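You operate a simulated robot arm through the tools that you are given. There is no shell and no other tool.

You are at the controls of a simulated two-armed robot. One attempt, no reset.

TASK
Pick up the yellow cake pop from the middle of the counter top with one hand, pass it to the other hand and put it on the right end of the island.
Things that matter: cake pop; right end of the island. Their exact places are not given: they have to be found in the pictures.

The check looks at the end state, three seconds after you hand in, the way a careful person would. Anything else that was tipped, shoved, dropped, spilled or broken makes it a failure.

THE ROBOT
Two 7-joint arms with two-finger grippers on one trunk, on a base that drives. Base frame: it is fixed to the floor where the robot stands at the start and does not move with it; the origin is under the middle of the robot, x ahead of it, y to its left, z up. Lengths are in mm, angles in rad, forces in N, time in s.
The left shoulder is at the start at [60, 123, 1020], the right one opposite. With the tool pointing down near the work surface each hand reaches from about 360 to 800 mm from the robot's upright axis, wherever it stands, measured 20 degrees to its own side. Places, roughly: right end of the island [-900, -100, 800]. Payload 1.47 kg a hand.
Tool frame (each hand has its own): the origin (TCP) lies between the finger pads and is the grasp point; the fingertips stand 16 mm ahead of it; z points along the fingers, y is the line along which they close. Largest opening 87 mm; the body of the gripper starts 55 mm behind the TCP.
Orientation is told as [roll, pitch, yaw] about the base's x, y, z axes, in that order, counted from this pose: with the fingers straight down and closing along the base's y, the tool's x points along the base's -x, its y along +y and its z along -z.

THE INTERFACE
- The arms move only by the tool play_rows. It takes "left_motion", "right_motion" or both (then of equal length, played together; a hand with none holds still); each is a list of rows, each an object (a shift or turn left out is 0, a gripper value left out holds the last) with "travel": the shift along the base's x, y, z in mm, a list of three; "turn": the turn, a rotation vector about the base's x, y, z in rad, a list of three. In form: [{"travel": [dx, dy, dz], "turn": [wx, wy, wz]}, ...]. A call has 1 to 20 rows; each row shifts and turns the commanded pose from where the row before left it. "left_grip" and "right_grip" are, for a hand that has rows, the opening, from 0 (shut) to 1 (fully open), set as the call begins (left out, the last holds). A row lasts 0.2 s, in which the tool goes at most 50 mm and 0.15 rad; a call with a longer step from one row to the next is refused whole, and so is a gripper value outside its range. Where a pose cannot be reached the arm comes as near as it can. A force on the tool above 40 N (or 10 N above the force at the start of the call, whichever is more), or a blocked arm, ends the call early, and 0.2 s more pass. The fingers move at their own pace (about 153 mm/s each) and stop on an object; they squeeze with about 28 N. The grip force told is the motor's: it shows also when the fingers shut on nothing. Time passes only in rows, and 0.2 s behind the last, so rows that do not move let the fingers close. It gives the time, the measured TCP pose, the force on the tool (base axes), the opening and the grip force at its end, in the units of the frame above (readings bear some noise), with the torque about the TCP (base axes, N m) and any sound that the robot's microphone picked up.
- Cameras (640 x 400 px; columns grow to the right, rows downward): "scene" is now at [64.6, -6.6, 1540]; the picture's right is [-0.18, -0.98, 0.00], its down [-0.92, 0.16, -0.36] and it looks along [0.36, -0.06, -0.93] (base axes); focal length 214 px, centre (320, 200). "left" rides on the left gripper at [73, -12, -90] in its tool frame; the picture's right is [0.16, 0.99, 0.00], its down [-0.72, 0.12, -0.68] and it looks along [-0.67, 0.11, 0.73] (tool axes); focal length 247 px, centre (320, 200). "right" rides on the right gripper at [73, 12, -90] in its tool frame; the picture's right is [-0.16, 0.99, 0.00], its down [-0.72, -0.12, -0.68] and it looks along [-0.67, -0.11, 0.73] (tool axes); focal length 247 px, centre (320, 200).
- get_image(camera): a new picture of that camera. It takes no simulated time.
- raise_lower(by): slides the trunk up (or, below 0, down) by that many mm; the arms and the scene camera ride with it, the base frame stays. It gives what a move gives, with no picture.
- drive_base(legs): drives the robot by 1 to 6 legs, each [ahead, left, turn to the left] in mm, mm and rad, along the robot's own axes; the way and the turn of a leg run together, so that a leg with both is an arc; at most 1500 mm and 3.142 rad a leg. The arms and the cameras ride along, it lands a little off, and it stops where it bumps. It gives what a move gives.
- head_to(pan, tilt): turns the head with the scene camera to pan (to the left, within 2.094 rad either way) and tilt (down, from -0.506 to 1.204), counted from straight ahead of the robot. It gives what a move gives.
- locate(camera, pixels): for up to 12 pixels [column, row] of the newest picture of that camera ("zoom" is the newest enlarged one), the place [x, y, z] in the base frame of the surface seen there, good to about 2 mm, but the place of the scene camera against the robot may be out by one fixed shift of up to 12 mm in any direction. It takes no simulated time.
- close_up(camera, box): a new picture of the part [left, top, right, bottom] of that camera's present view, enlarged. It takes no simulated time.
- job_done(): hands the job in; it is judged then, once.

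Open the grippers and draw the arms clear of the work before you hand the job in, unless the task says otherwise.

The tools are called after "Call:" by a JSON object that holds its "method" and its "body". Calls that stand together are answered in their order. play_rows: Moves the arms, as the interface text tells. Its arguments: {"type":"object","properties":{"left_motion":{"type":"array"},"left_grip":{"type":"number"},"right_motion":{"type":"array"},"right_grip":{"type":"number"}},"required":[]} The other tools are called the same way: raise_lower (by) slides the trunk up or down; drive_base (legs) drives the base; head_to (pan, tilt) turns the head that bears the scene camera; get_image (camera) takes a picture; locate (camera, pixels) gives the place of the surface under pixels of a picture; close_up (camera, box) takes an enlarged picture of a part of a camera's view; job_done () hands the job in.

At the start:

```text
t: 0.0
left_position: [440.0, 234.6, 1152.2]
left_tcp_rot: [0.0, -0.001, -0.001]
left_wrist_force: [-0.4, 0.5, 0.3]
left_torque: [0.02, 0.01, -0.02]
left_finger_gap: 87.1
left_finger_force: 0.1
right_position: [365.7, -144.4, 1231.0]
right_tcp_rot: [0.001, -0.001, -0.001]
right_wrist_force: [-0.2, 0.4, -0.6]
right_torque: [0.0, -0.03, 0.02]
right_finger_gap: 86.9
right_finger_force: 0.1
trunk travel left (down, up): [-175.0, 55.0]
robot x, y, heading: [0.7, -0.4, -0.001]
head pan, tilt: [-0.178, 1.201]
```

scene: 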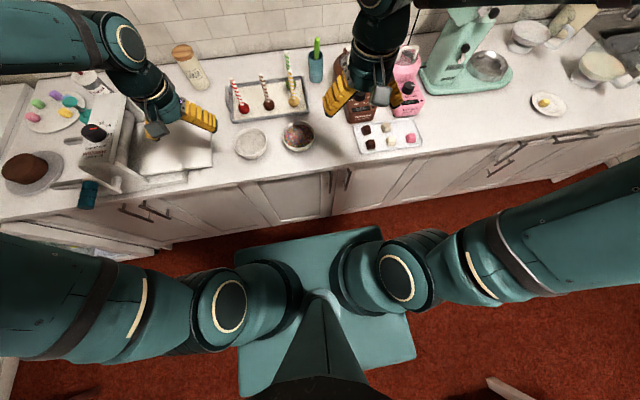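
right: 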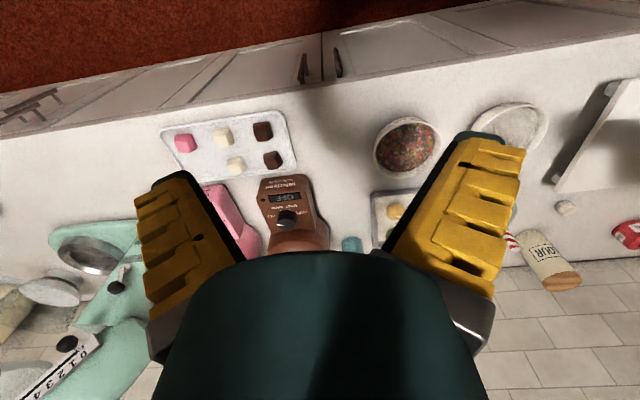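
left: 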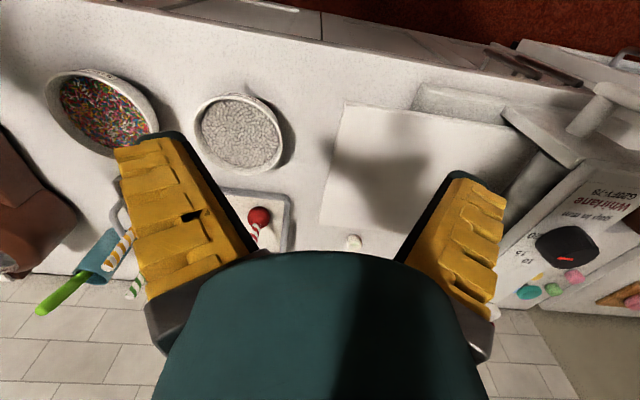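

The scene picture shows a tray with three cake pops, a red, a brown and a yellow one near (294,98). I enlarge that part to see how they stand.

Call:
{"method": "close_up", "body": {"camera": "scene", "box": [210, 30, 350, 160]}}

Call:
{"method": "close_up", "body": {"camera": "left", "box": [90, 160, 310, 300]}}

Call:
{"method": "close_up", "body": {"camera": "right", "box": [320, 150, 560, 300]}}

```text
3.08 times, centred on (280, 95) of scene
```

zoom: 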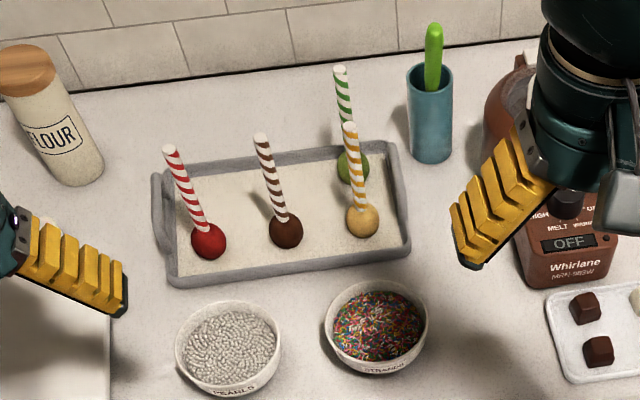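

```text
2.86 times, centred on (200, 230) of left
```

zoom: 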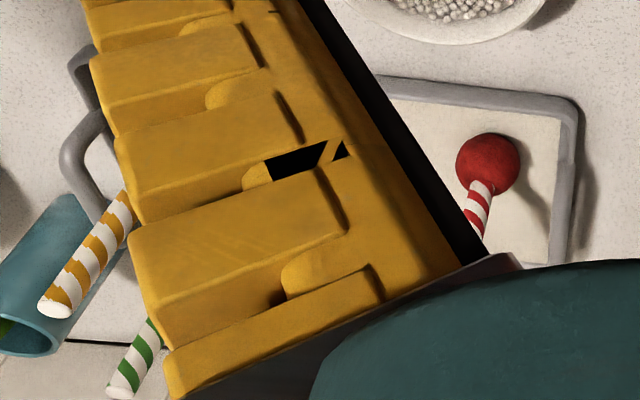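

```text
2.67 times, centred on (440, 225) of right
```

zoom: 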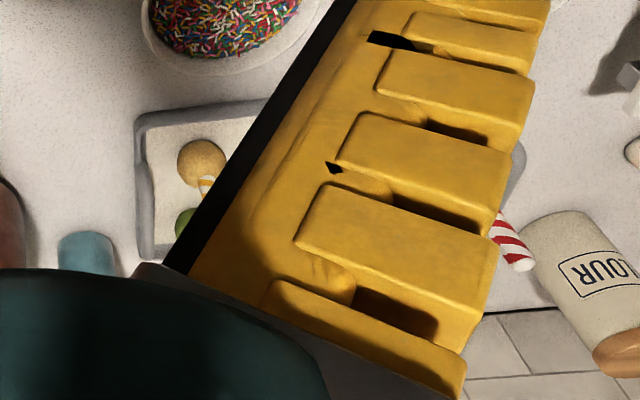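

There are four pops, standing ball-down with sticks up; yellow has a green one just behind it. I take the scene close-up again to locate points on the sticks and balls.

Call:
{"method": "close_up", "body": {"camera": "scene", "box": [210, 30, 350, 160]}}

```text
3.08 times, centred on (280, 95) of scene
```

zoom: 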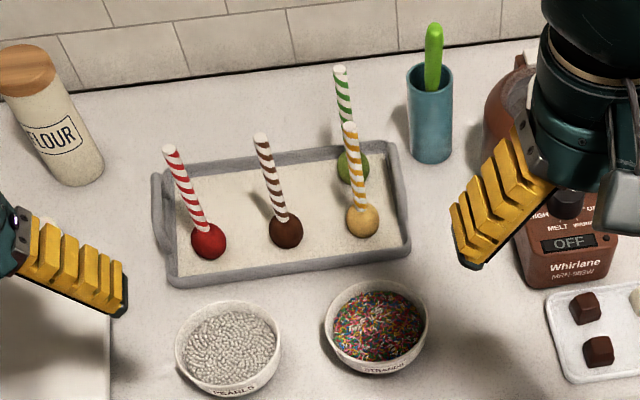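

I locate the yellow stick's top, middle and base, its ball, the green and brown pops, the tray rim and floor, and the nearby cup and bowl.

Call:
{"method": "locate", "body": {"camera": "zoom", "pixels": [[348, 126], [353, 158], [359, 195], [362, 220], [339, 70], [345, 110], [346, 168], [260, 138], [284, 228], [380, 250], [405, 240], [390, 148]]}}

Call:
{"method": "locate", "body": {"camera": "zoom", "pixels": [[168, 150], [207, 240], [434, 30], [430, 70], [378, 290], [330, 320], [230, 310], [25, 60], [565, 205], [285, 280], [240, 245], [320, 235]]}}

```text
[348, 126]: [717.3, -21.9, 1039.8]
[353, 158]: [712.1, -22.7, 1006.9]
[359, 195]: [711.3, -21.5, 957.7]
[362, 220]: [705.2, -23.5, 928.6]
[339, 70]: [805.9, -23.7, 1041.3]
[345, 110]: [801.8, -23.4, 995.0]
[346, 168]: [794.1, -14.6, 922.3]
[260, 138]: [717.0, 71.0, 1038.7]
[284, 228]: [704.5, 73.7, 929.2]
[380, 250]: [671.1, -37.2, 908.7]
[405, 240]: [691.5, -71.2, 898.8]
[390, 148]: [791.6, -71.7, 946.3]
```

```text
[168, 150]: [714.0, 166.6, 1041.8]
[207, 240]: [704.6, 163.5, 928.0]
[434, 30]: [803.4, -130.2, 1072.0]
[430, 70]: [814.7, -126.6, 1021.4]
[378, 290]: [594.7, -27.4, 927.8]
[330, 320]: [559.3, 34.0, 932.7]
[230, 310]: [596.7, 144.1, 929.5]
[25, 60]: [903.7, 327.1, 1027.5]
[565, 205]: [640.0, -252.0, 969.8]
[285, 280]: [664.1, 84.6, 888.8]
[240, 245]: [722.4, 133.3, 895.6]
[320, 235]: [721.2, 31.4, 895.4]
```

The yellow pop stands vertical at about (717,-22), ball about z 895–938, stick top about 1042. Before moving I look behind for the island with the head.

Call:
{"method": "head_to", "body": {"pan": -2.09, "tilt": 0.7}}

Call:
{"method": "get_image", "body": {"camera": "scene"}}

Call:
{"method": "head_to", "body": {"pan": 2.09, "tilt": 0.7}}

Call:
{"method": "get_image", "body": {"camera": "scene"}}

```text
t: 1.9
left_position: [440.1, 236.1, 1150.2]
left_tcp_rot: [0.0, 0.0, 0.001]
left_wrist_force: [-0.8, -0.3, -0.2]
left_torque: [0.02, -0.02, 0.03]
left_finger_gap: 87.1
left_finger_force: 0.1
right_position: [366.0, -144.5, 1229.5]
right_tcp_rot: [0.001, 0.001, 0.0]
right_wrist_force: [0.0, -0.7, 0.3]
right_torque: [-0.02, 0.04, -0.01]
right_finger_gap: 86.8
right_finger_force: 0.1
trunk travel left (down, up): [-175.0, 55.0]
robot x, y, heading: [2.5, -1.5, -0.001]
head pan, tilt: [-2.089, 0.7]
```

```text
taken
```

scene: 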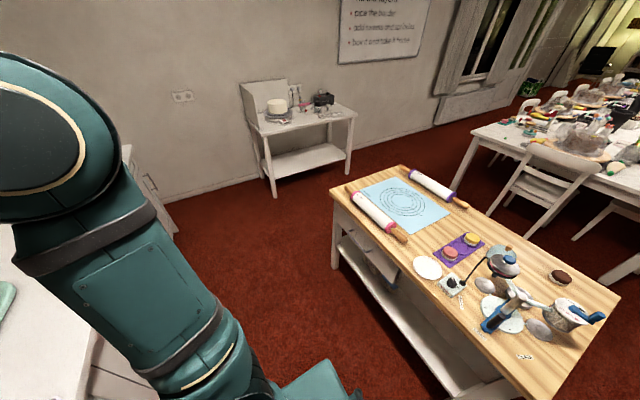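

```text
t: 5.3
left_position: [438.8, 234.5, 1151.3]
left_tcp_rot: [0.001, 0.001, 0.0]
left_wrist_force: [0.0, 1.0, 1.0]
left_torque: [-0.03, -0.01, -0.01]
left_finger_gap: 87.0
left_finger_force: 0.0
right_position: [365.5, -144.8, 1230.9]
right_tcp_rot: [0.0, 0.0, 0.0]
right_wrist_force: [-0.1, 0.1, 0.5]
right_torque: [-0.02, 0.01, 0.01]
right_finger_gap: 86.8
right_finger_force: 0.1
trunk travel left (down, up): [-175.0, 55.0]
robot x, y, heading: [-1.0, 0.3, -0.002]
head pan, tilt: [2.089, 0.7]
```

```text
taken
```

scene: 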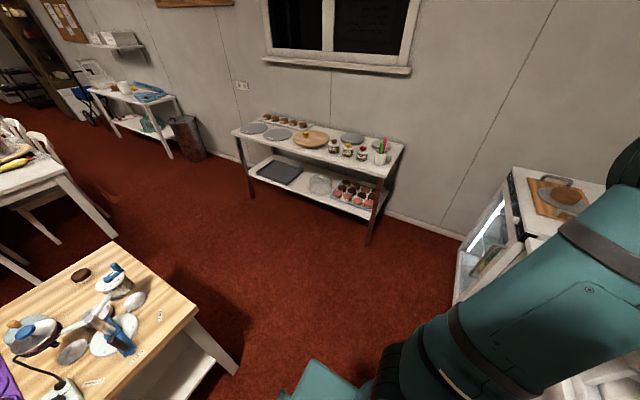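

The wooden table behind is the island; its near end shows at pixels (155,300) in this left-pan picture. I locate its corners and items.

Call:
{"method": "locate", "body": {"camera": "scene", "pixels": [[107, 245], [197, 304], [113, 393], [160, 318], [40, 280], [150, 285], [80, 275], [117, 283], [133, 302], [125, 345], [93, 380], [165, 345]]}}

Call:
{"method": "head_to", "body": {"pan": -2.09, "tilt": 0.8}}

Call:
{"method": "get_image", "body": {"camera": "scene"}}

```text
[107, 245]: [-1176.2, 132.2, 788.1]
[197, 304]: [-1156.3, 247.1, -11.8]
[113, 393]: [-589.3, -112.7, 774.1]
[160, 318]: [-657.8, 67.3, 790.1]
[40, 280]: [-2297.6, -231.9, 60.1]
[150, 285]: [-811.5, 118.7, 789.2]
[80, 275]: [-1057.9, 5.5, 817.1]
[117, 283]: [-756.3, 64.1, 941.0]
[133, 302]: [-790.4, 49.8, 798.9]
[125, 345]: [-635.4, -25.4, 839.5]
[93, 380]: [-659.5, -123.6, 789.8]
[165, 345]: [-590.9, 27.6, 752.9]
```

```text
t: 8.7
left_position: [438.4, 235.4, 1151.6]
left_tcp_rot: [-0.001, 0.0, 0.0]
left_wrist_force: [0.0, -0.2, 0.3]
left_torque: [0.01, -0.02, -0.03]
left_finger_gap: 87.2
left_finger_force: 0.0
right_position: [366.6, -144.3, 1230.2]
right_tcp_rot: [0.0, -0.001, 0.002]
right_wrist_force: [0.6, 0.1, -0.5]
right_torque: [0.0, 0.0, 0.04]
right_finger_gap: 87.0
right_finger_force: 0.1
trunk travel left (down, up): [-175.0, 55.0]
robot x, y, heading: [1.4, -1.6, 0.004]
head pan, tilt: [-2.089, 0.799]
```

```text
taken
```

scene: 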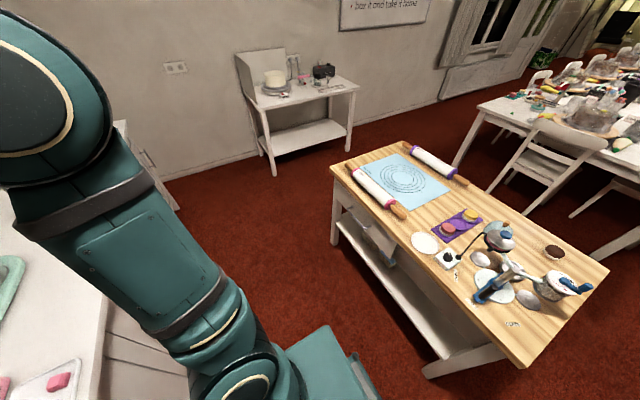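

The island runs in y from about +145 (near end) to beyond -1000; its +y end is to the right when facing it. I enlarge it to map the free spots at this end.

Call:
{"method": "close_up", "body": {"camera": "scene", "box": [400, 190, 620, 375]}}

```text
2.16 times, centred on (510, 282) of scene
```

zoom: 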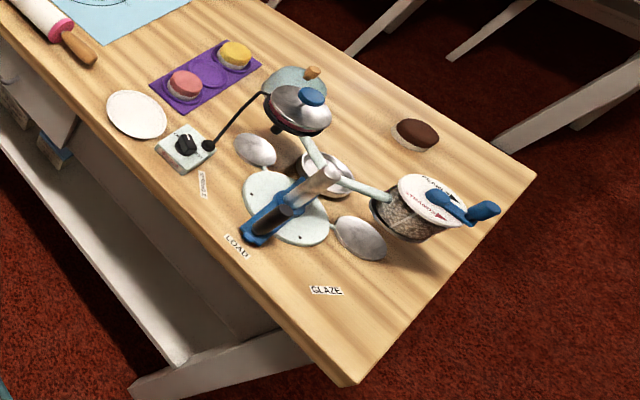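

Call:
{"method": "locate", "body": {"camera": "zoom", "pixels": [[353, 382], [534, 175], [327, 290], [236, 245], [202, 184], [185, 148], [137, 114], [360, 238], [415, 205], [418, 132], [420, 300], [345, 345]]}}

Call:
{"method": "locate", "body": {"camera": "zoom", "pixels": [[395, 330], [300, 345], [480, 160], [360, 130], [220, 60], [252, 150], [285, 205], [485, 210], [310, 105], [440, 270], [410, 280], [370, 300]]}}

```text
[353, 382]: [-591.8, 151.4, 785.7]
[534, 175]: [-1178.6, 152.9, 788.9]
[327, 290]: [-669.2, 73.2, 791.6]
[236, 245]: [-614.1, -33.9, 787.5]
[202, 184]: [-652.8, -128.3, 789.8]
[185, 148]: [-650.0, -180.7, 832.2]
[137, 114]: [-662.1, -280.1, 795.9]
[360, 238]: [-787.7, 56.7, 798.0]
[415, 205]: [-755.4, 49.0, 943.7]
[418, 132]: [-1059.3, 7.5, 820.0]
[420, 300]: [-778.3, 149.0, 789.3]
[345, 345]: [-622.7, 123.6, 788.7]
```

```text
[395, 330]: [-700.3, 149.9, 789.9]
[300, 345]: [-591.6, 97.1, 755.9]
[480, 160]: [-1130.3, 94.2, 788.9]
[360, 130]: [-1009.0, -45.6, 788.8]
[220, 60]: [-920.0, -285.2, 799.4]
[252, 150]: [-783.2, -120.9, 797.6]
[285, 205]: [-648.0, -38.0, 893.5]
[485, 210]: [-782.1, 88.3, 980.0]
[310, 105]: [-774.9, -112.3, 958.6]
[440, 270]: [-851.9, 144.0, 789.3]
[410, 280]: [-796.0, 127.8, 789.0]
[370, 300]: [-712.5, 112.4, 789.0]
```

Island top is at z≈789, front edge x≈-591, end edge y≈+152; a free corner lies around (-700,110). Now I look back at the counter to get the counter edge and the base clearance.

Call:
{"method": "head_to", "body": {"pan": 0.0, "tilt": 1.0}}

Call:
{"method": "get_image", "body": {"camera": "scene"}}

```text
t: 10.6
left_position: [438.4, 235.4, 1151.0]
left_tcp_rot: [-0.001, 0.001, 0.0]
left_wrist_force: [0.6, -0.9, -0.3]
left_torque: [0.0, -0.01, 0.0]
left_finger_gap: 87.1
left_finger_force: 0.1
right_position: [364.9, -144.8, 1230.1]
right_tcp_rot: [0.0, 0.0, 0.0]
right_wrist_force: [0.2, 0.0, -0.3]
right_torque: [-0.01, 0.0, 0.04]
right_finger_gap: 87.1
right_finger_force: 0.0
trunk travel left (down, up): [-175.0, 55.0]
robot x, y, heading: [-0.2, -0.7, -0.002]
head pan, tilt: [0.0, 1.0]
```

```text
taken
```

scene: 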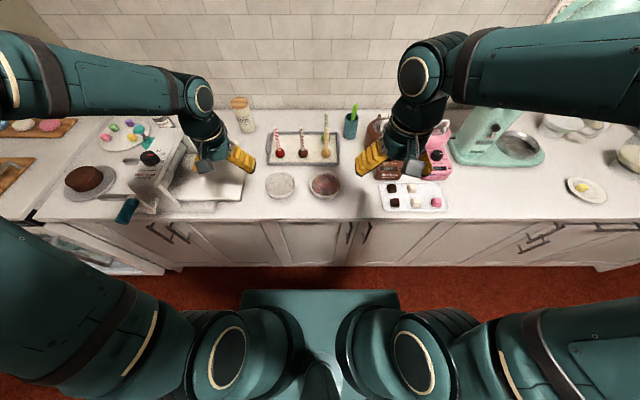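

Call:
{"method": "locate", "body": {"camera": "scene", "pixels": [[300, 218], [300, 225], [315, 290], [320, 320], [245, 292], [398, 292], [280, 185], [323, 183], [237, 106], [150, 160], [130, 210], [410, 195]]}}

Call:
{"method": "close_up", "body": {"camera": "scene", "box": [240, 80, 380, 220]}}

```text
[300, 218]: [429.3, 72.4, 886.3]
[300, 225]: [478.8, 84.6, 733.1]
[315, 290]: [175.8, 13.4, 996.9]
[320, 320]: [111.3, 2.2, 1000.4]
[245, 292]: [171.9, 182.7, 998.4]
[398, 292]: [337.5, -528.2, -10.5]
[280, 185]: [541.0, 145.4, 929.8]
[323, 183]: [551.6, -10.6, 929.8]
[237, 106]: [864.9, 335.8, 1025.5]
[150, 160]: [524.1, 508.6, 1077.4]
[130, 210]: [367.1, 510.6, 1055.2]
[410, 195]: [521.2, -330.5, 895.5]
```

```text
2.86 times, centred on (310, 150) of scene
```

zoom: 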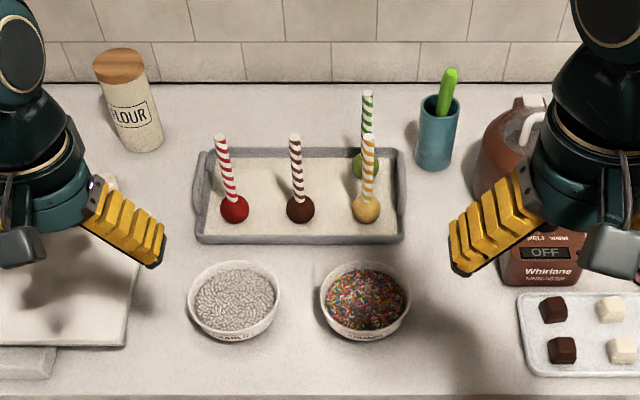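

The left hand (440,235,1152) is clear of everything, the pop sticks end at z≈1042. I yaw the left hand -90° (camera to its left side, fingers closing along x) and the right hand +90° while easing it to the right.

Call:
{"method": "play_rows", "body": {"left_motion": [{"travel": [0, 0, 3], "turn": [0, 0, -0.1428]}, {"travel": [0, 0, 3], "turn": [0, 0, -0.1428]}, {"travel": [0, 0, 3], "turn": [0, 0, -0.1428]}, {"travel": [0, 0, 3], "turn": [0, 0, -0.1428]}, {"travel": [0, 0, 3], "turn": [0, 0, -0.1428]}, {"travel": [0, 0, 3], "turn": [0, 0, -0.1428]}, {"travel": [0, 0, 3], "turn": [0, 0, -0.1428]}, {"travel": [0, 0, 3], "turn": [0, 0, -0.1428]}, {"travel": [0, 0, 3], "turn": [0, 0, -0.1428]}, {"travel": [0, 0, 3], "turn": [0, 0, -0.1428]}, {"travel": [0, 0, 3], "turn": [0, 0, -0.1428]}], "right_motion": [{"travel": [0, -10, 0], "turn": [0, 0, 0.1428]}, {"travel": [0, -10, 0], "turn": [0, 0, 0.1428]}, {"travel": [0, -10, 0], "turn": [0, 0, 0.1428]}, {"travel": [0, -10, 0], "turn": [0, 0, 0.1428]}, {"travel": [0, -10, 0], "turn": [0, 0, 0.1428]}, {"travel": [0, -10, 0], "turn": [0, 0, 0.1428]}, {"travel": [0, -10, 0], "turn": [0, 0, 0.1428]}, {"travel": [0, -10, 0], "turn": [0, 0, 0.1428]}, {"travel": [0, -10, 0], "turn": [0, 0, 0.1428]}, {"travel": [0, -10, 0], "turn": [0, 0, 0.1428]}, {"travel": [0, -10, 0], "turn": [0, 0, 0.1428]}], "left_grip": 1.0, "right_grip": 1.0}}

Call:
{"method": "get_image", "body": {"camera": "scene"}}

Call:
{"method": "get_image", "body": {"camera": "left"}}

```text
t: 13.0
left_position: [439.4, 235.5, 1185.3]
left_tcp_rot: [0.0, -0.002, -1.572]
left_wrist_force: [-0.2, 1.0, 0.6]
left_torque: [0.01, 0.02, 0.02]
left_finger_gap: 86.9
left_finger_force: 0.1
right_position: [364.7, -254.5, 1231.5]
right_tcp_rot: [0.0, 0.0, 1.573]
right_wrist_force: [-0.9, 0.1, 0.7]
right_torque: [-0.03, -0.01, -0.02]
right_finger_gap: 87.1
right_finger_force: 0.0
trunk travel left (down, up): [-175.0, 55.0]
robot x, y, heading: [3.5, -3.1, 0.0]
head pan, tilt: [0.0, 1.0]
```

```text
taken
```

scene: 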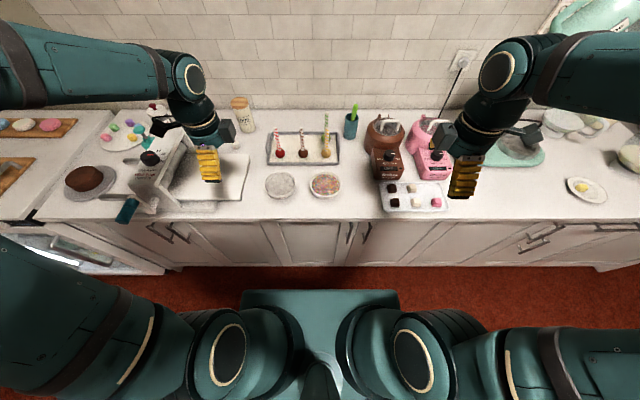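

```text
taken
```

left: 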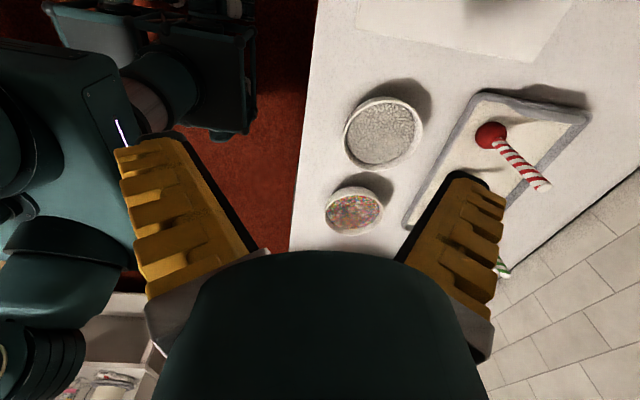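

Both hands are turned; left camera shows TCP would project at about (320,185). I carry the left hand level at z≈1185 to above the yellow pop (717,-22).

Call:
{"method": "play_rows", "body": {"left_motion": [{"travel": [27.8, -25.7, 0]}, {"travel": [27.8, -25.7, 0]}, {"travel": [27.8, -25.7, 0]}, {"travel": [27.8, -25.7, 0]}, {"travel": [27.8, -25.7, 0]}, {"travel": [27.8, -25.7, 0]}, {"travel": [27.8, -25.7, 0]}, {"travel": [27.8, -25.7, 0]}, {"travel": [27.8, -25.7, 0]}, {"travel": [27.8, -25.7, 0]}, {"travel": [0, 0, 0]}]}}

Call:
{"method": "get_image", "body": {"camera": "left"}}

Call:
{"method": "get_image", "body": {"camera": "scene"}}

```text
t: 15.4
left_position: [704.7, -13.9, 1185.3]
left_tcp_rot: [0.001, 0.001, -1.571]
left_wrist_force: [0.2, -0.4, 0.2]
left_torque: [0.01, -0.02, 0.03]
left_finger_gap: 86.8
left_finger_force: 0.1
left hand out of reach, approached as far as the arm can: row 10
right_position: [366.3, -253.5, 1232.2]
right_tcp_rot: [0.001, 0.001, 1.571]
right_wrist_force: [-0.1, 0.8, -0.2]
right_torque: [-0.03, 0.01, -0.01]
right_finger_gap: 87.3
right_finger_force: 0.0
trunk travel left (down, up): [-175.0, 55.0]
robot x, y, heading: [3.0, 0.3, 0.002]
head pan, tilt: [0.0, 1.0]
```

```text
taken
```

left: 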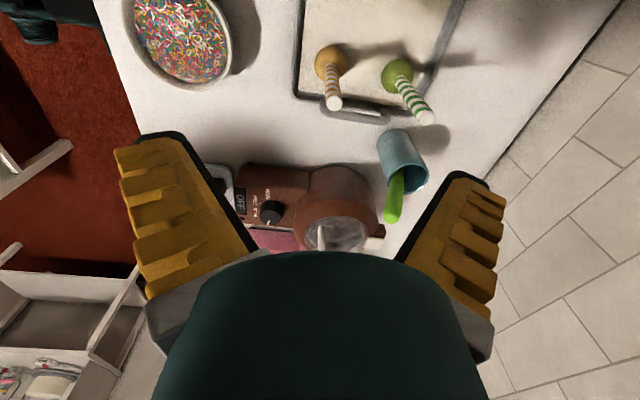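

```text
taken
```

scene: 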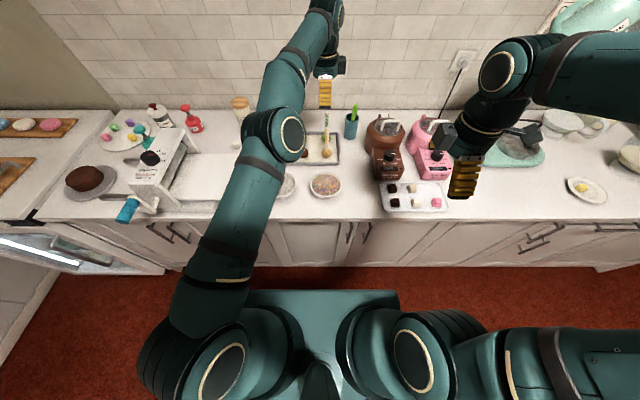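

The left hand fell about 10 mm short (out of reach at this height), so I should bring the base closer. I check the base's front extent and clearance to the counter from pixels around (320,292).

Call:
{"method": "locate", "body": {"camera": "scene", "pixels": [[320, 293], [375, 293], [392, 293], [320, 305], [255, 300], [300, 262], [285, 135], [230, 230], [350, 255], [335, 100]]}}

Call:
{"method": "locate", "body": {"camera": "left", "pixels": [[333, 103], [330, 82], [328, 55], [427, 117], [400, 70], [320, 40], [340, 110], [400, 150]]}}

```text
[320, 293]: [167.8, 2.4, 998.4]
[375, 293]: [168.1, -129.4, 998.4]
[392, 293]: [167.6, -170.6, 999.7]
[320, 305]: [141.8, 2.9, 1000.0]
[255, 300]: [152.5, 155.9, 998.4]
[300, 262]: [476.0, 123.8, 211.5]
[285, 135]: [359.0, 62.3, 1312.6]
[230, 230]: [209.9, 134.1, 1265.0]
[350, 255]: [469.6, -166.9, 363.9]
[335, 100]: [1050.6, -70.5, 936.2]
```

```text
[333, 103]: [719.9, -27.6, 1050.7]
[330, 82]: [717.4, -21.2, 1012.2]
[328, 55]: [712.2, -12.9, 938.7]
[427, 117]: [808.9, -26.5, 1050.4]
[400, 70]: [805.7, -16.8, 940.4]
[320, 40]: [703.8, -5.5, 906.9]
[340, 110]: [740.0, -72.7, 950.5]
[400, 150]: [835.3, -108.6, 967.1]
```

Left-hand camera puts the yellow stick at about (719,-25) with its top at z≈1050 (scene camera reads ~9 mm low). The chest front is at x≈170 against the counter edge at 429, so I drive 70 ahead and 80 right.

Call:
{"method": "drive_base", "body": {"legs": [[70, -80, 0]]}}

Call:
{"method": "get_image", "body": {"camera": "left"}}

Call:
{"method": "get_image", "body": {"camera": "scene"}}

```text
t: 16.8
left_position: [778.3, -93.3, 1185.6]
left_tcp_rot: [0.0, -0.001, -1.573]
left_wrist_force: [0.2, 0.2, 0.4]
left_torque: [0.0, 0.02, 0.01]
left_finger_gap: 87.0
left_finger_force: 0.1
right_position: [435.8, -334.7, 1231.0]
right_tcp_rot: [-0.002, 0.0, 1.568]
right_wrist_force: [0.4, -0.4, -0.1]
right_torque: [0.02, 0.02, -0.01]
right_finger_gap: 86.9
right_finger_force: 0.0
trunk travel left (down, up): [-175.0, 55.0]
robot x, y, heading: [70.8, -79.5, -0.003]
head pan, tilt: [0.0, 1.0]
```

```text
taken
```

left: 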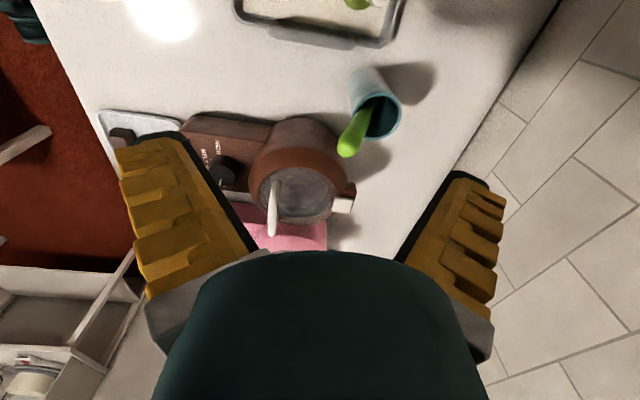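

```text
taken
```

scene: 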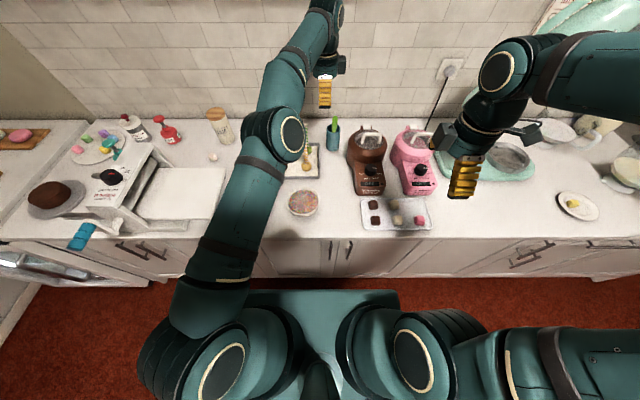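

Base moved as asked. Now the left hand goes back over the pop: about (-59,+68) level, then down to z≈1130, still above the stick top at 1050.

Call:
{"method": "play_rows", "body": {"left_motion": [{"travel": [-20, 23, 0]}, {"travel": [-20, 23, 0]}, {"travel": [-19, 22, 0]}, {"travel": [0, 0, -20]}, {"travel": [0, 0, -20]}, {"travel": [0, 0, -15]}, {"travel": [0, 0, 0]}]}}

Call:
{"method": "get_image", "body": {"camera": "left"}}

```text
t: 18.4
left_position: [719.3, -27.8, 1130.5]
left_tcp_rot: [0.0, 0.0, -1.573]
left_wrist_force: [0.5, 0.0, 0.0]
left_torque: [-0.01, 0.04, 0.0]
left_finger_gap: 86.9
left_finger_force: 0.1
right_position: [435.7, -332.9, 1232.0]
right_tcp_rot: [-0.001, 0.001, 1.567]
right_wrist_force: [0.2, -0.3, -0.9]
right_torque: [0.03, -0.03, -0.02]
right_finger_gap: 87.1
right_finger_force: 0.0
trunk travel left (down, up): [-175.0, 55.0]
robot x, y, heading: [72.6, -78.3, -0.004]
head pan, tilt: [0.0, 1.0]
```

```text
taken
```

left: 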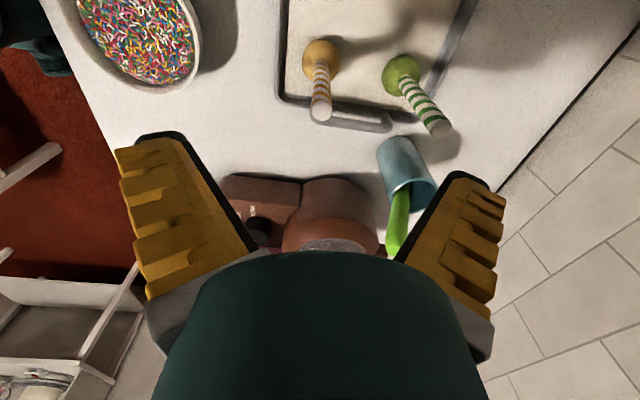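

The yellow stick top now sits at (321,112), just where a point 80 mm under the TCP should project. I locate it to refine before lowering.

Call:
{"method": "locate", "body": {"camera": "left", "pixels": [[321, 113], [321, 107], [321, 95], [321, 80], [321, 60], [320, 45], [438, 127], [390, 215], [400, 75], [380, 120]]}}

Call:
{"method": "close_up", "body": {"camera": "left", "box": [240, 10, 480, 160]}}

```text
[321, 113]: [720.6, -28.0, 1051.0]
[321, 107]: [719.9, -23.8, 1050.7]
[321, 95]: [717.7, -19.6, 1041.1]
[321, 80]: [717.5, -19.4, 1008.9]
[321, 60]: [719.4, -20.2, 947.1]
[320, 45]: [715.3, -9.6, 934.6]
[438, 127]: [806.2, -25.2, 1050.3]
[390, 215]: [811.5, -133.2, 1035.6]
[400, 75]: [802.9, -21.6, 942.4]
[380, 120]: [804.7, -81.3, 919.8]
```

```text
2.67 times, centred on (360, 85) of left
```

zoom: 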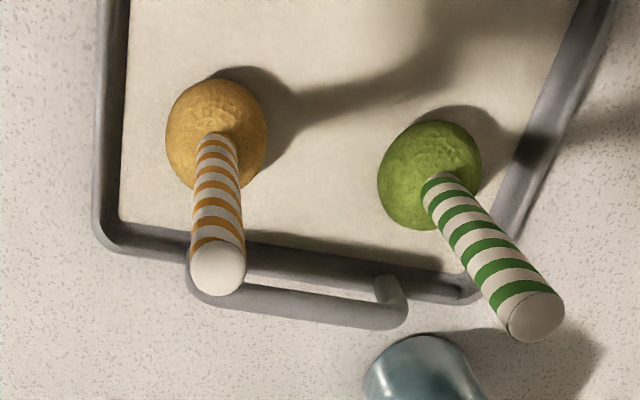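

The stick axis is near (719,-26), top z 1051, diameter about 13 mm; the open fingers (±53 in x) clear the green stick at x≈806. I lower 90 mm so the pads cover the top ~27 mm of the stick.

Call:
{"method": "play_rows", "body": {"left_motion": [{"travel": [0, 1.5, -15]}, {"travel": [0, 0, -15]}, {"travel": [0, 0, -15]}, {"travel": [0, 0, -15]}, {"travel": [0, 0, -15]}, {"travel": [0, 0, -15]}, {"travel": [0, 0, 0]}]}}

Call:
{"method": "get_image", "body": {"camera": "left"}}

```text
t: 20.0
left_position: [719.1, -23.4, 1040.2]
left_tcp_rot: [-0.001, 0.0, -1.574]
left_wrist_force: [0.8, 0.1, 0.7]
left_torque: [0.05, 0.02, 0.01]
left_finger_gap: 87.0
left_finger_force: 0.1
right_position: [435.9, -334.2, 1232.3]
right_tcp_rot: [0.0, 0.0, 1.568]
right_wrist_force: [-0.7, -0.1, -0.3]
right_torque: [-0.01, 0.0, 0.04]
right_finger_gap: 87.1
right_finger_force: 0.0
trunk travel left (down, up): [-175.0, 55.0]
robot x, y, heading: [72.9, -76.6, -0.002]
head pan, tilt: [0.0, 1.0]
```

```text
taken
```

left: 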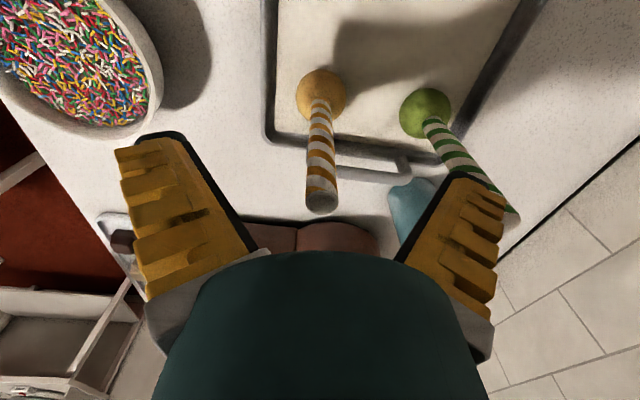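

The stick top is at (321,201), where it should be for a point 11 mm above the TCP, well centred. I shut the left gripper and wait.

Call:
{"method": "play_rows", "body": {"left_motion": [{"travel": [0, 0, 0]}, {"travel": [0, 0, 0]}, {"travel": [0, 0, 0]}, {"travel": [0, 0, 0]}], "left_grip": 0.0}}

Call:
{"method": "get_image", "body": {"camera": "left"}}

```text
t: 21.0
left_position: [719.3, -23.6, 1041.1]
left_tcp_rot: [-0.001, 0.001, -1.572]
left_wrist_force: [-0.5, 0.6, 0.8]
left_torque: [0.04, 0.03, -0.01]
left_finger_gap: 6.0
left_finger_force: 27.7
right_position: [436.4, -332.8, 1231.3]
right_tcp_rot: [-0.001, -0.001, 1.57]
right_wrist_force: [-0.6, -0.3, 0.4]
right_torque: [-0.01, -0.01, -0.02]
right_finger_gap: 87.0
right_finger_force: 0.1
trunk travel left (down, up): [-175.0, 55.0]
robot x, y, heading: [69.3, -76.3, -0.003]
head pan, tilt: [0.0, 1.0]
```

```text
taken
```

left: 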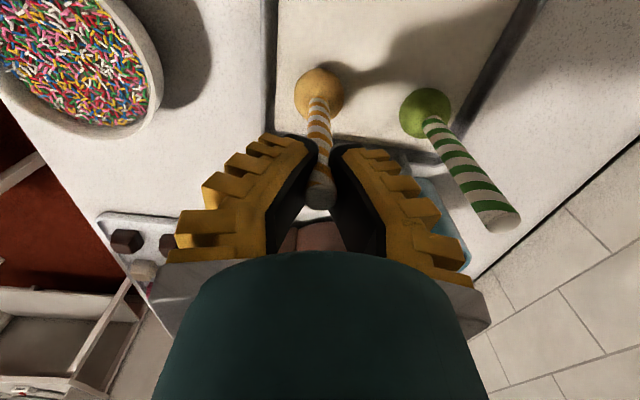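

The fingers closed on the stick (gap 6.0, force 27.7). I lift straight up 110 mm and check that the pop comes along.

Call:
{"method": "play_rows", "body": {"left_motion": [{"travel": [0, 0, 5]}, {"travel": [0, 0, 10]}, {"travel": [0, 0, 15]}, {"travel": [0, 0, 20]}, {"travel": [0, 0, 20]}, {"travel": [0, 0, 20]}, {"travel": [0, 0, 20]}, {"travel": [0, 0, 0]}]}}

Call:
{"method": "get_image", "body": {"camera": "left"}}

Call:
{"method": "get_image", "body": {"camera": "scene"}}

```text
t: 22.8
left_position: [718.7, -23.8, 1149.1]
left_tcp_rot: [0.0, 0.002, -1.572]
left_wrist_force: [-0.2, 1.3, -1.5]
left_torque: [0.02, 0.01, 0.01]
left_finger_gap: 6.0
left_finger_force: 28.3
right_position: [436.7, -332.3, 1231.4]
right_tcp_rot: [0.0, -0.001, 1.568]
right_wrist_force: [-0.2, 0.3, 1.0]
right_torque: [0.01, 0.02, 0.0]
right_finger_gap: 87.0
right_finger_force: 0.0
trunk travel left (down, up): [-175.0, 55.0]
robot x, y, heading: [70.2, -78.0, -0.004]
head pan, tilt: [0.0, 1.0]
```

```text
taken
```

left: 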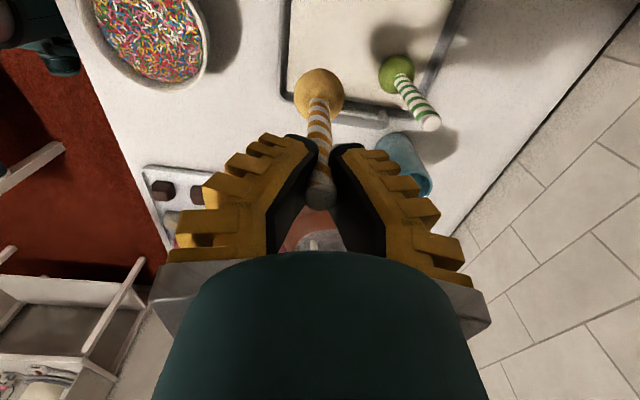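

```text
taken
```

scene: 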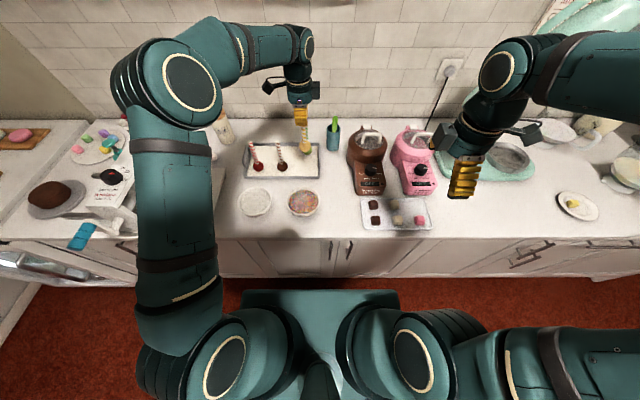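

The pop hangs from the left hand, force shows a slight load. I raise it 60 mm more so the ball clears the other sticks, then back the base off 200 mm from the counter.

Call:
{"method": "play_rows", "body": {"left_motion": [{"travel": [0, 0, 20]}, {"travel": [0, 0, 20]}, {"travel": [0, 0, 20]}, {"travel": [0, 0, 0]}]}}

Call:
{"method": "drive_base", "body": {"legs": [[-200, 0, 0]]}}

Call:
{"method": "get_image", "body": {"camera": "scene"}}

```text
t: 23.8
left_position: [718.3, -26.1, 1208.8]
left_tcp_rot: [0.002, 0.0, -1.573]
left_wrist_force: [0.4, 0.1, -0.2]
left_torque: [0.01, 0.03, -0.04]
left_finger_gap: 5.9
left_finger_force: 28.2
right_position: [436.2, -332.5, 1230.4]
right_tcp_rot: [0.001, -0.001, 1.57]
right_wrist_force: [0.1, 0.8, 0.1]
right_torque: [0.01, 0.0, 0.04]
right_finger_gap: 86.9
right_finger_force: 0.1
trunk travel left (down, up): [-175.0, 55.0]
robot x, y, heading: [72.9, -79.8, -0.001]
head pan, tilt: [0.0, 1.0]
```

```text
t: 25.4
left_position: [517.4, -25.8, 1210.0]
left_tcp_rot: [-0.002, 0.001, -1.573]
left_wrist_force: [0.0, 0.5, -0.2]
left_torque: [0.02, -0.03, -0.01]
left_finger_gap: 5.9
left_finger_force: 28.2
right_position: [235.1, -333.4, 1232.1]
right_tcp_rot: [-0.001, 0.001, 1.566]
right_wrist_force: [-0.4, 0.3, 0.1]
right_torque: [0.01, 0.0, 0.03]
right_finger_gap: 86.6
right_finger_force: 0.0
trunk travel left (down, up): [-175.0, 55.0]
robot x, y, heading: [-127.2, -76.5, -0.007]
head pan, tilt: [0.0, 1.0]
```

```text
taken
```

scene: 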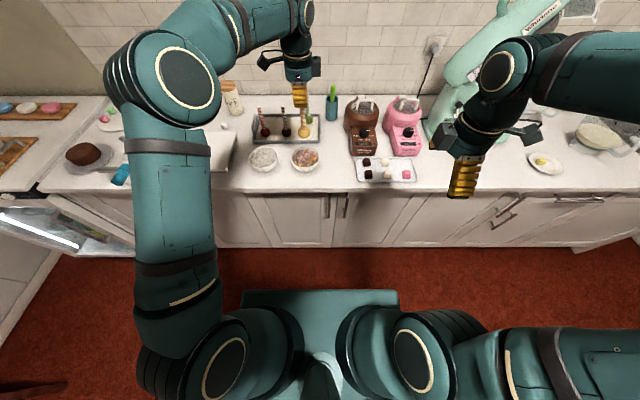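

Robot is now at (-127,-76). I bring the left hand with the pop to about (353,-36,1210) and tilt the right hand 1.05 rad about x so that its fingers point left and down for the handover.

Call:
{"method": "play_rows", "body": {"left_motion": [{"travel": [-20, -2, 0]}, {"travel": [-25, -2, 0]}, {"travel": [-30, -2, 0]}, {"travel": [-30, -2, 0]}, {"travel": [-30, -2, 0]}, {"travel": [-20, 0, 0]}, {"travel": [-10, 0, 0]}, {"travel": [0, 0, 0]}], "right_motion": [{"turn": [0.15, 0, 0]}, {"turn": [0.15, 0, 0]}, {"turn": [0.15, 0, 0]}, {"turn": [0.15, 0, 0]}, {"turn": [0.15, 0, 0]}, {"turn": [0.15, 0, 0]}, {"turn": [0.15, 0, 0]}, {"travel": [0, 0, 0]}]}}

Call:
{"method": "get_image", "body": {"camera": "right"}}

Call:
{"method": "get_image", "body": {"camera": "scene"}}

```text
t: 27.2
left_position: [352.6, -35.5, 1209.6]
left_tcp_rot: [0.001, 0.0, -1.572]
left_wrist_force: [0.8, -1.3, 0.5]
left_torque: [0.03, 0.0, 0.03]
left_finger_gap: 5.9
left_finger_force: 27.9
right_position: [236.2, -333.4, 1231.1]
right_tcp_rot: [0.003, -1.052, 1.565]
right_wrist_force: [-0.3, 0.8, -0.1]
right_torque: [0.0, 0.01, 0.01]
right_finger_gap: 87.0
right_finger_force: 0.1
trunk travel left (down, up): [-175.0, 55.0]
robot x, y, heading: [-124.2, -79.4, -0.002]
head pan, tilt: [0.0, 1.0]
```

```text
taken
```

right: 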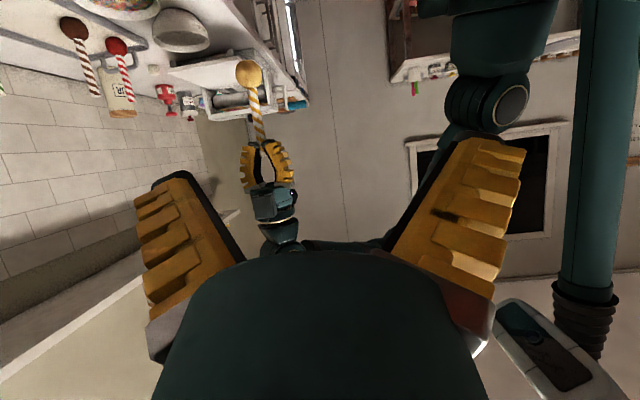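

```text
taken
```

scene: 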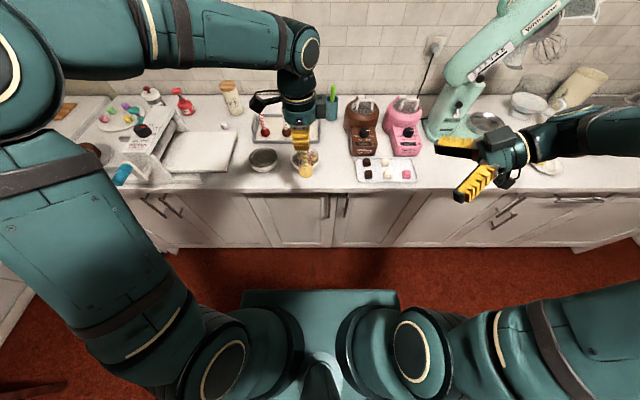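

The right hand is tilted well and its camera sees the pop at (250,90). I move it to a waiting spot about 130 mm to the right of the stick at z≈1153.

Call:
{"method": "play_rows", "body": {"right_motion": [{"travel": [14.6, 20.4, -9.7]}, {"travel": [14.6, 20.4, -9.7]}, {"travel": [14.6, 20.4, -9.7]}, {"travel": [14.6, 20.4, -9.7]}, {"travel": [14.6, 20.4, -9.7]}, {"travel": [14.6, 20.4, -9.7]}, {"travel": [14.6, 20.4, -9.7]}, {"travel": [14.6, 20.4, -9.7]}, {"travel": [0, 0, 0]}]}}

Call:
{"method": "get_image", "body": {"camera": "right"}}

Call:
{"method": "get_image", "body": {"camera": "scene"}}

```text
t: 29.2
left_position: [352.3, -36.5, 1209.8]
left_tcp_rot: [-0.001, -0.001, -1.572]
left_wrist_force: [-0.7, 0.7, -0.9]
left_torque: [-0.01, -0.01, 0.03]
left_finger_gap: 6.1
left_finger_force: 28.1
right_position: [354.2, -168.1, 1152.7]
right_tcp_rot: [0.003, -1.049, 1.566]
right_wrist_force: [0.2, -0.6, 0.7]
right_torque: [-0.03, 0.03, 0.0]
right_finger_gap: 87.1
right_finger_force: 0.1
trunk travel left (down, up): [-175.0, 55.0]
robot x, y, heading: [-124.7, -78.8, -0.006]
head pan, tilt: [0.0, 1.0]
```

```text
taken
```

right: 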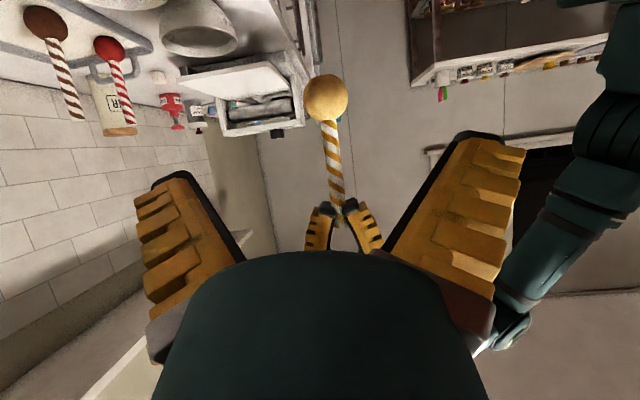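

```text
taken
```

scene: 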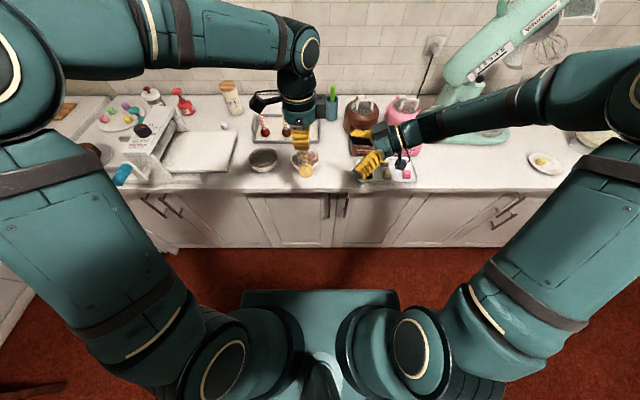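

The right camera shows the ball at (326,98) and stick running to (337,200) between the fingers. I locate these points to aim the right grip midway on the stick.

Call:
{"method": "locate", "body": {"camera": "right", "pixels": [[326, 98], [328, 122], [330, 135], [333, 155], [335, 175], [337, 190], [336, 200], [320, 208], [352, 205], [326, 78]]}}

Call:
{"method": "close_up", "body": {"camera": "right", "box": [240, 60, 420, 260]}}

```text
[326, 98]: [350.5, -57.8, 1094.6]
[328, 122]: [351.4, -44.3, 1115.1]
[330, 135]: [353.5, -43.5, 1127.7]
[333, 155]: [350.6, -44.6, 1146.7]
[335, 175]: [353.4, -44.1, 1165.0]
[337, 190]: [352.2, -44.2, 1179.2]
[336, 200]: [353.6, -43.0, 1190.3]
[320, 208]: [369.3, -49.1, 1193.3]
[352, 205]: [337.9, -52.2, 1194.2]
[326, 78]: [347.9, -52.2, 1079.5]
```

```text
2.00 times, centred on (330, 160) of right
```

zoom: 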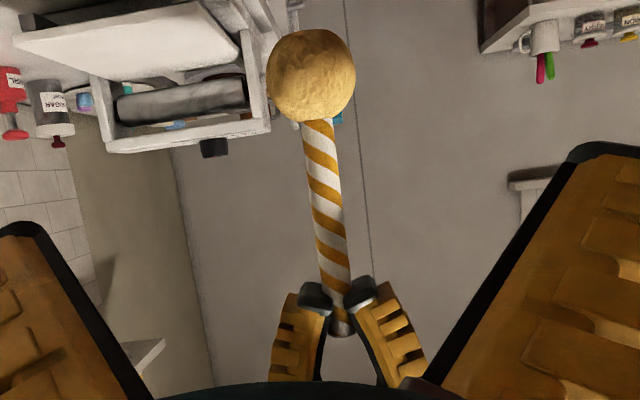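

The stick axis is at about (352.5,-37.5), free between z≈1115 (ball) and 1190 (left fingertips). I check the box on the left hand's right side, at scene pixel (325,107), for clearance against the right wrist.

Call:
{"method": "close_up", "body": {"camera": "scene", "box": [230, 60, 430, 200]}}

Call:
{"method": "locate", "body": {"camera": "scene", "pixels": [[322, 98], [322, 115], [328, 108], [285, 112], [300, 130], [395, 130], [382, 140], [370, 165], [405, 160], [440, 130]]}}

```text
2.86 times, centred on (330, 130) of scene
```

zoom: 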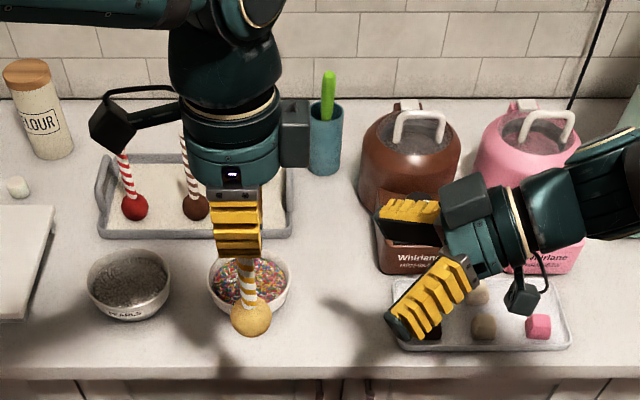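

```text
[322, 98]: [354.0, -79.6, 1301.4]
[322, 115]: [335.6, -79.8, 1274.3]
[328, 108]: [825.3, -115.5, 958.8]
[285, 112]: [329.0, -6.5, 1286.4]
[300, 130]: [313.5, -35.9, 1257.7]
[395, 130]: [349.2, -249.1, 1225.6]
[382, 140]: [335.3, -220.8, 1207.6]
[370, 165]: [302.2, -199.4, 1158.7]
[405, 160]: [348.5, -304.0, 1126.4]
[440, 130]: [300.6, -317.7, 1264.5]
```

Each hand has a box opposite its camera; estimated clearance in the handover pose is ~28 mm vertically and ~16 mm sideways, so I stop a bit short with the stick slightly ahead of the right TCP. I move the right hand +110 in y first, then check.

Call:
{"method": "play_rows", "body": {"right_motion": [{"travel": [-1.7, 18, -2.7]}, {"travel": [0, 18, 0]}, {"travel": [0, 18, 0]}, {"travel": [0, 18, 0]}, {"travel": [0, 15, 0]}, {"travel": [0, 13, 0]}, {"travel": [0, 10, 0]}, {"travel": [0, 0, 0]}]}}

Call:
{"method": "get_image", "body": {"camera": "right"}}

Call:
{"method": "close_up", "body": {"camera": "scene", "box": [230, 60, 430, 200]}}

Call:
{"method": "get_image", "body": {"camera": "left"}}

```text
t: 31.0
left_position: [353.5, -36.1, 1210.1]
left_tcp_rot: [0.0, 0.002, -1.572]
left_wrist_force: [-0.3, -0.3, -0.5]
left_torque: [0.03, 0.0, 0.04]
left_finger_gap: 6.1
left_finger_force: 27.5
right_position: [351.0, -59.9, 1152.2]
right_tcp_rot: [0.005, -1.048, 1.564]
right_wrist_force: [0.5, -0.7, -0.2]
right_torque: [-0.01, 0.0, -0.03]
right_finger_gap: 87.0
right_finger_force: 0.0
trunk travel left (down, up): [-175.0, 55.0]
robot x, y, heading: [-129.2, -79.0, -0.001]
head pan, tilt: [0.0, 1.0]
```

```text
taken
```

right: 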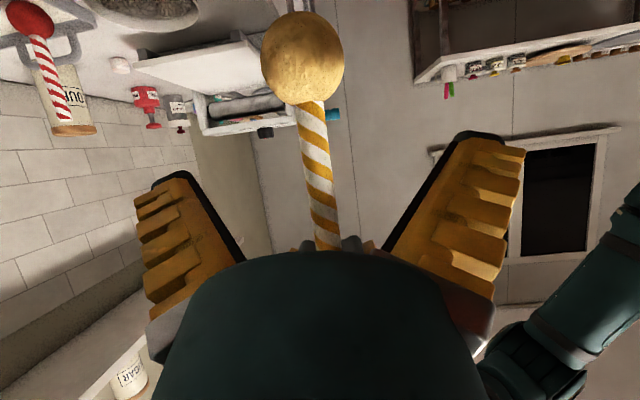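

```text
2.86 times, centred on (330, 130) of scene
```

zoom: 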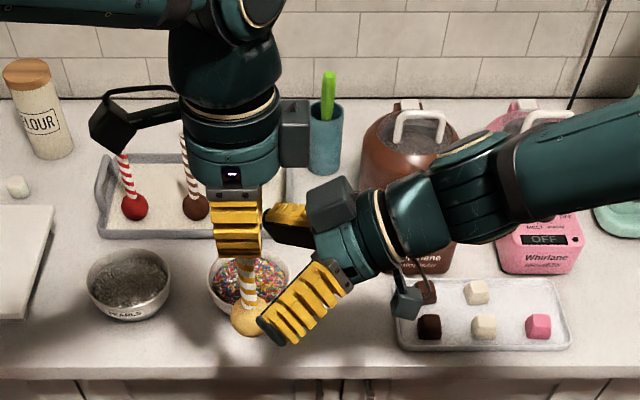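

```text
taken
```

left: 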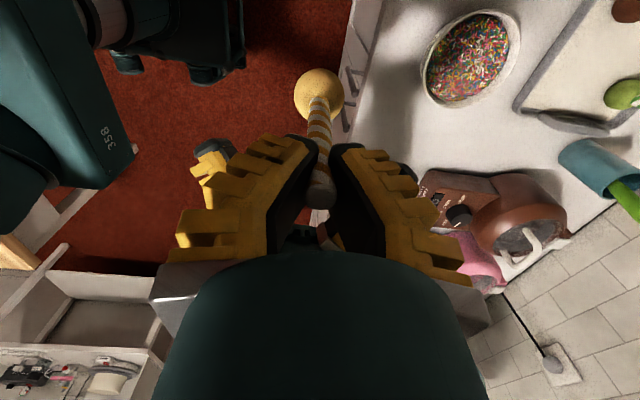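

The stick runs between the right fingers, at column ~322 on the TCP row, and the boxes keep clear. I advance the last 17 mm slowly and check the forces.

Call:
{"method": "play_rows", "body": {"right_motion": [{"travel": [0.5, 6, -1]}, {"travel": [0.5, 6, -1]}, {"travel": [0, 5, 0]}, {"travel": [0, 0, 0]}]}}

Call:
{"method": "get_image", "body": {"camera": "right"}}

Call:
{"method": "close_up", "body": {"camera": "scene", "box": [230, 60, 430, 200]}}

```text
t: 32.0
left_position: [353.0, -35.4, 1210.1]
left_tcp_rot: [0.001, -0.001, -1.573]
left_wrist_force: [-0.2, -0.8, -1.1]
left_torque: [0.02, -0.02, -0.01]
left_finger_gap: 6.3
left_finger_force: 27.6
right_position: [351.5, -43.6, 1150.7]
right_tcp_rot: [0.006, -1.047, 1.564]
right_wrist_force: [0.2, -0.7, 0.1]
right_torque: [0.0, -0.02, 0.02]
right_finger_gap: 86.8
right_finger_force: 0.1
trunk travel left (down, up): [-175.0, 55.0]
robot x, y, heading: [-127.8, -76.4, -0.006]
head pan, tilt: [0.0, 1.0]
```

```text
taken
```

right: 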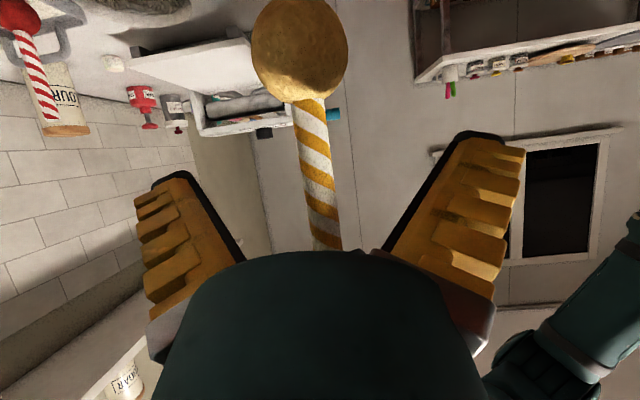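

```text
2.86 times, centred on (330, 130) of scene
```

zoom: 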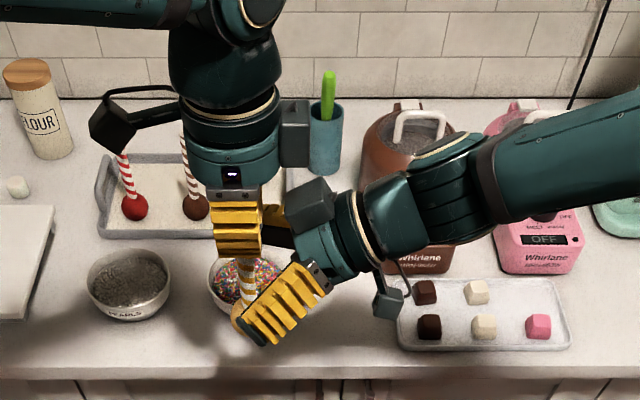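

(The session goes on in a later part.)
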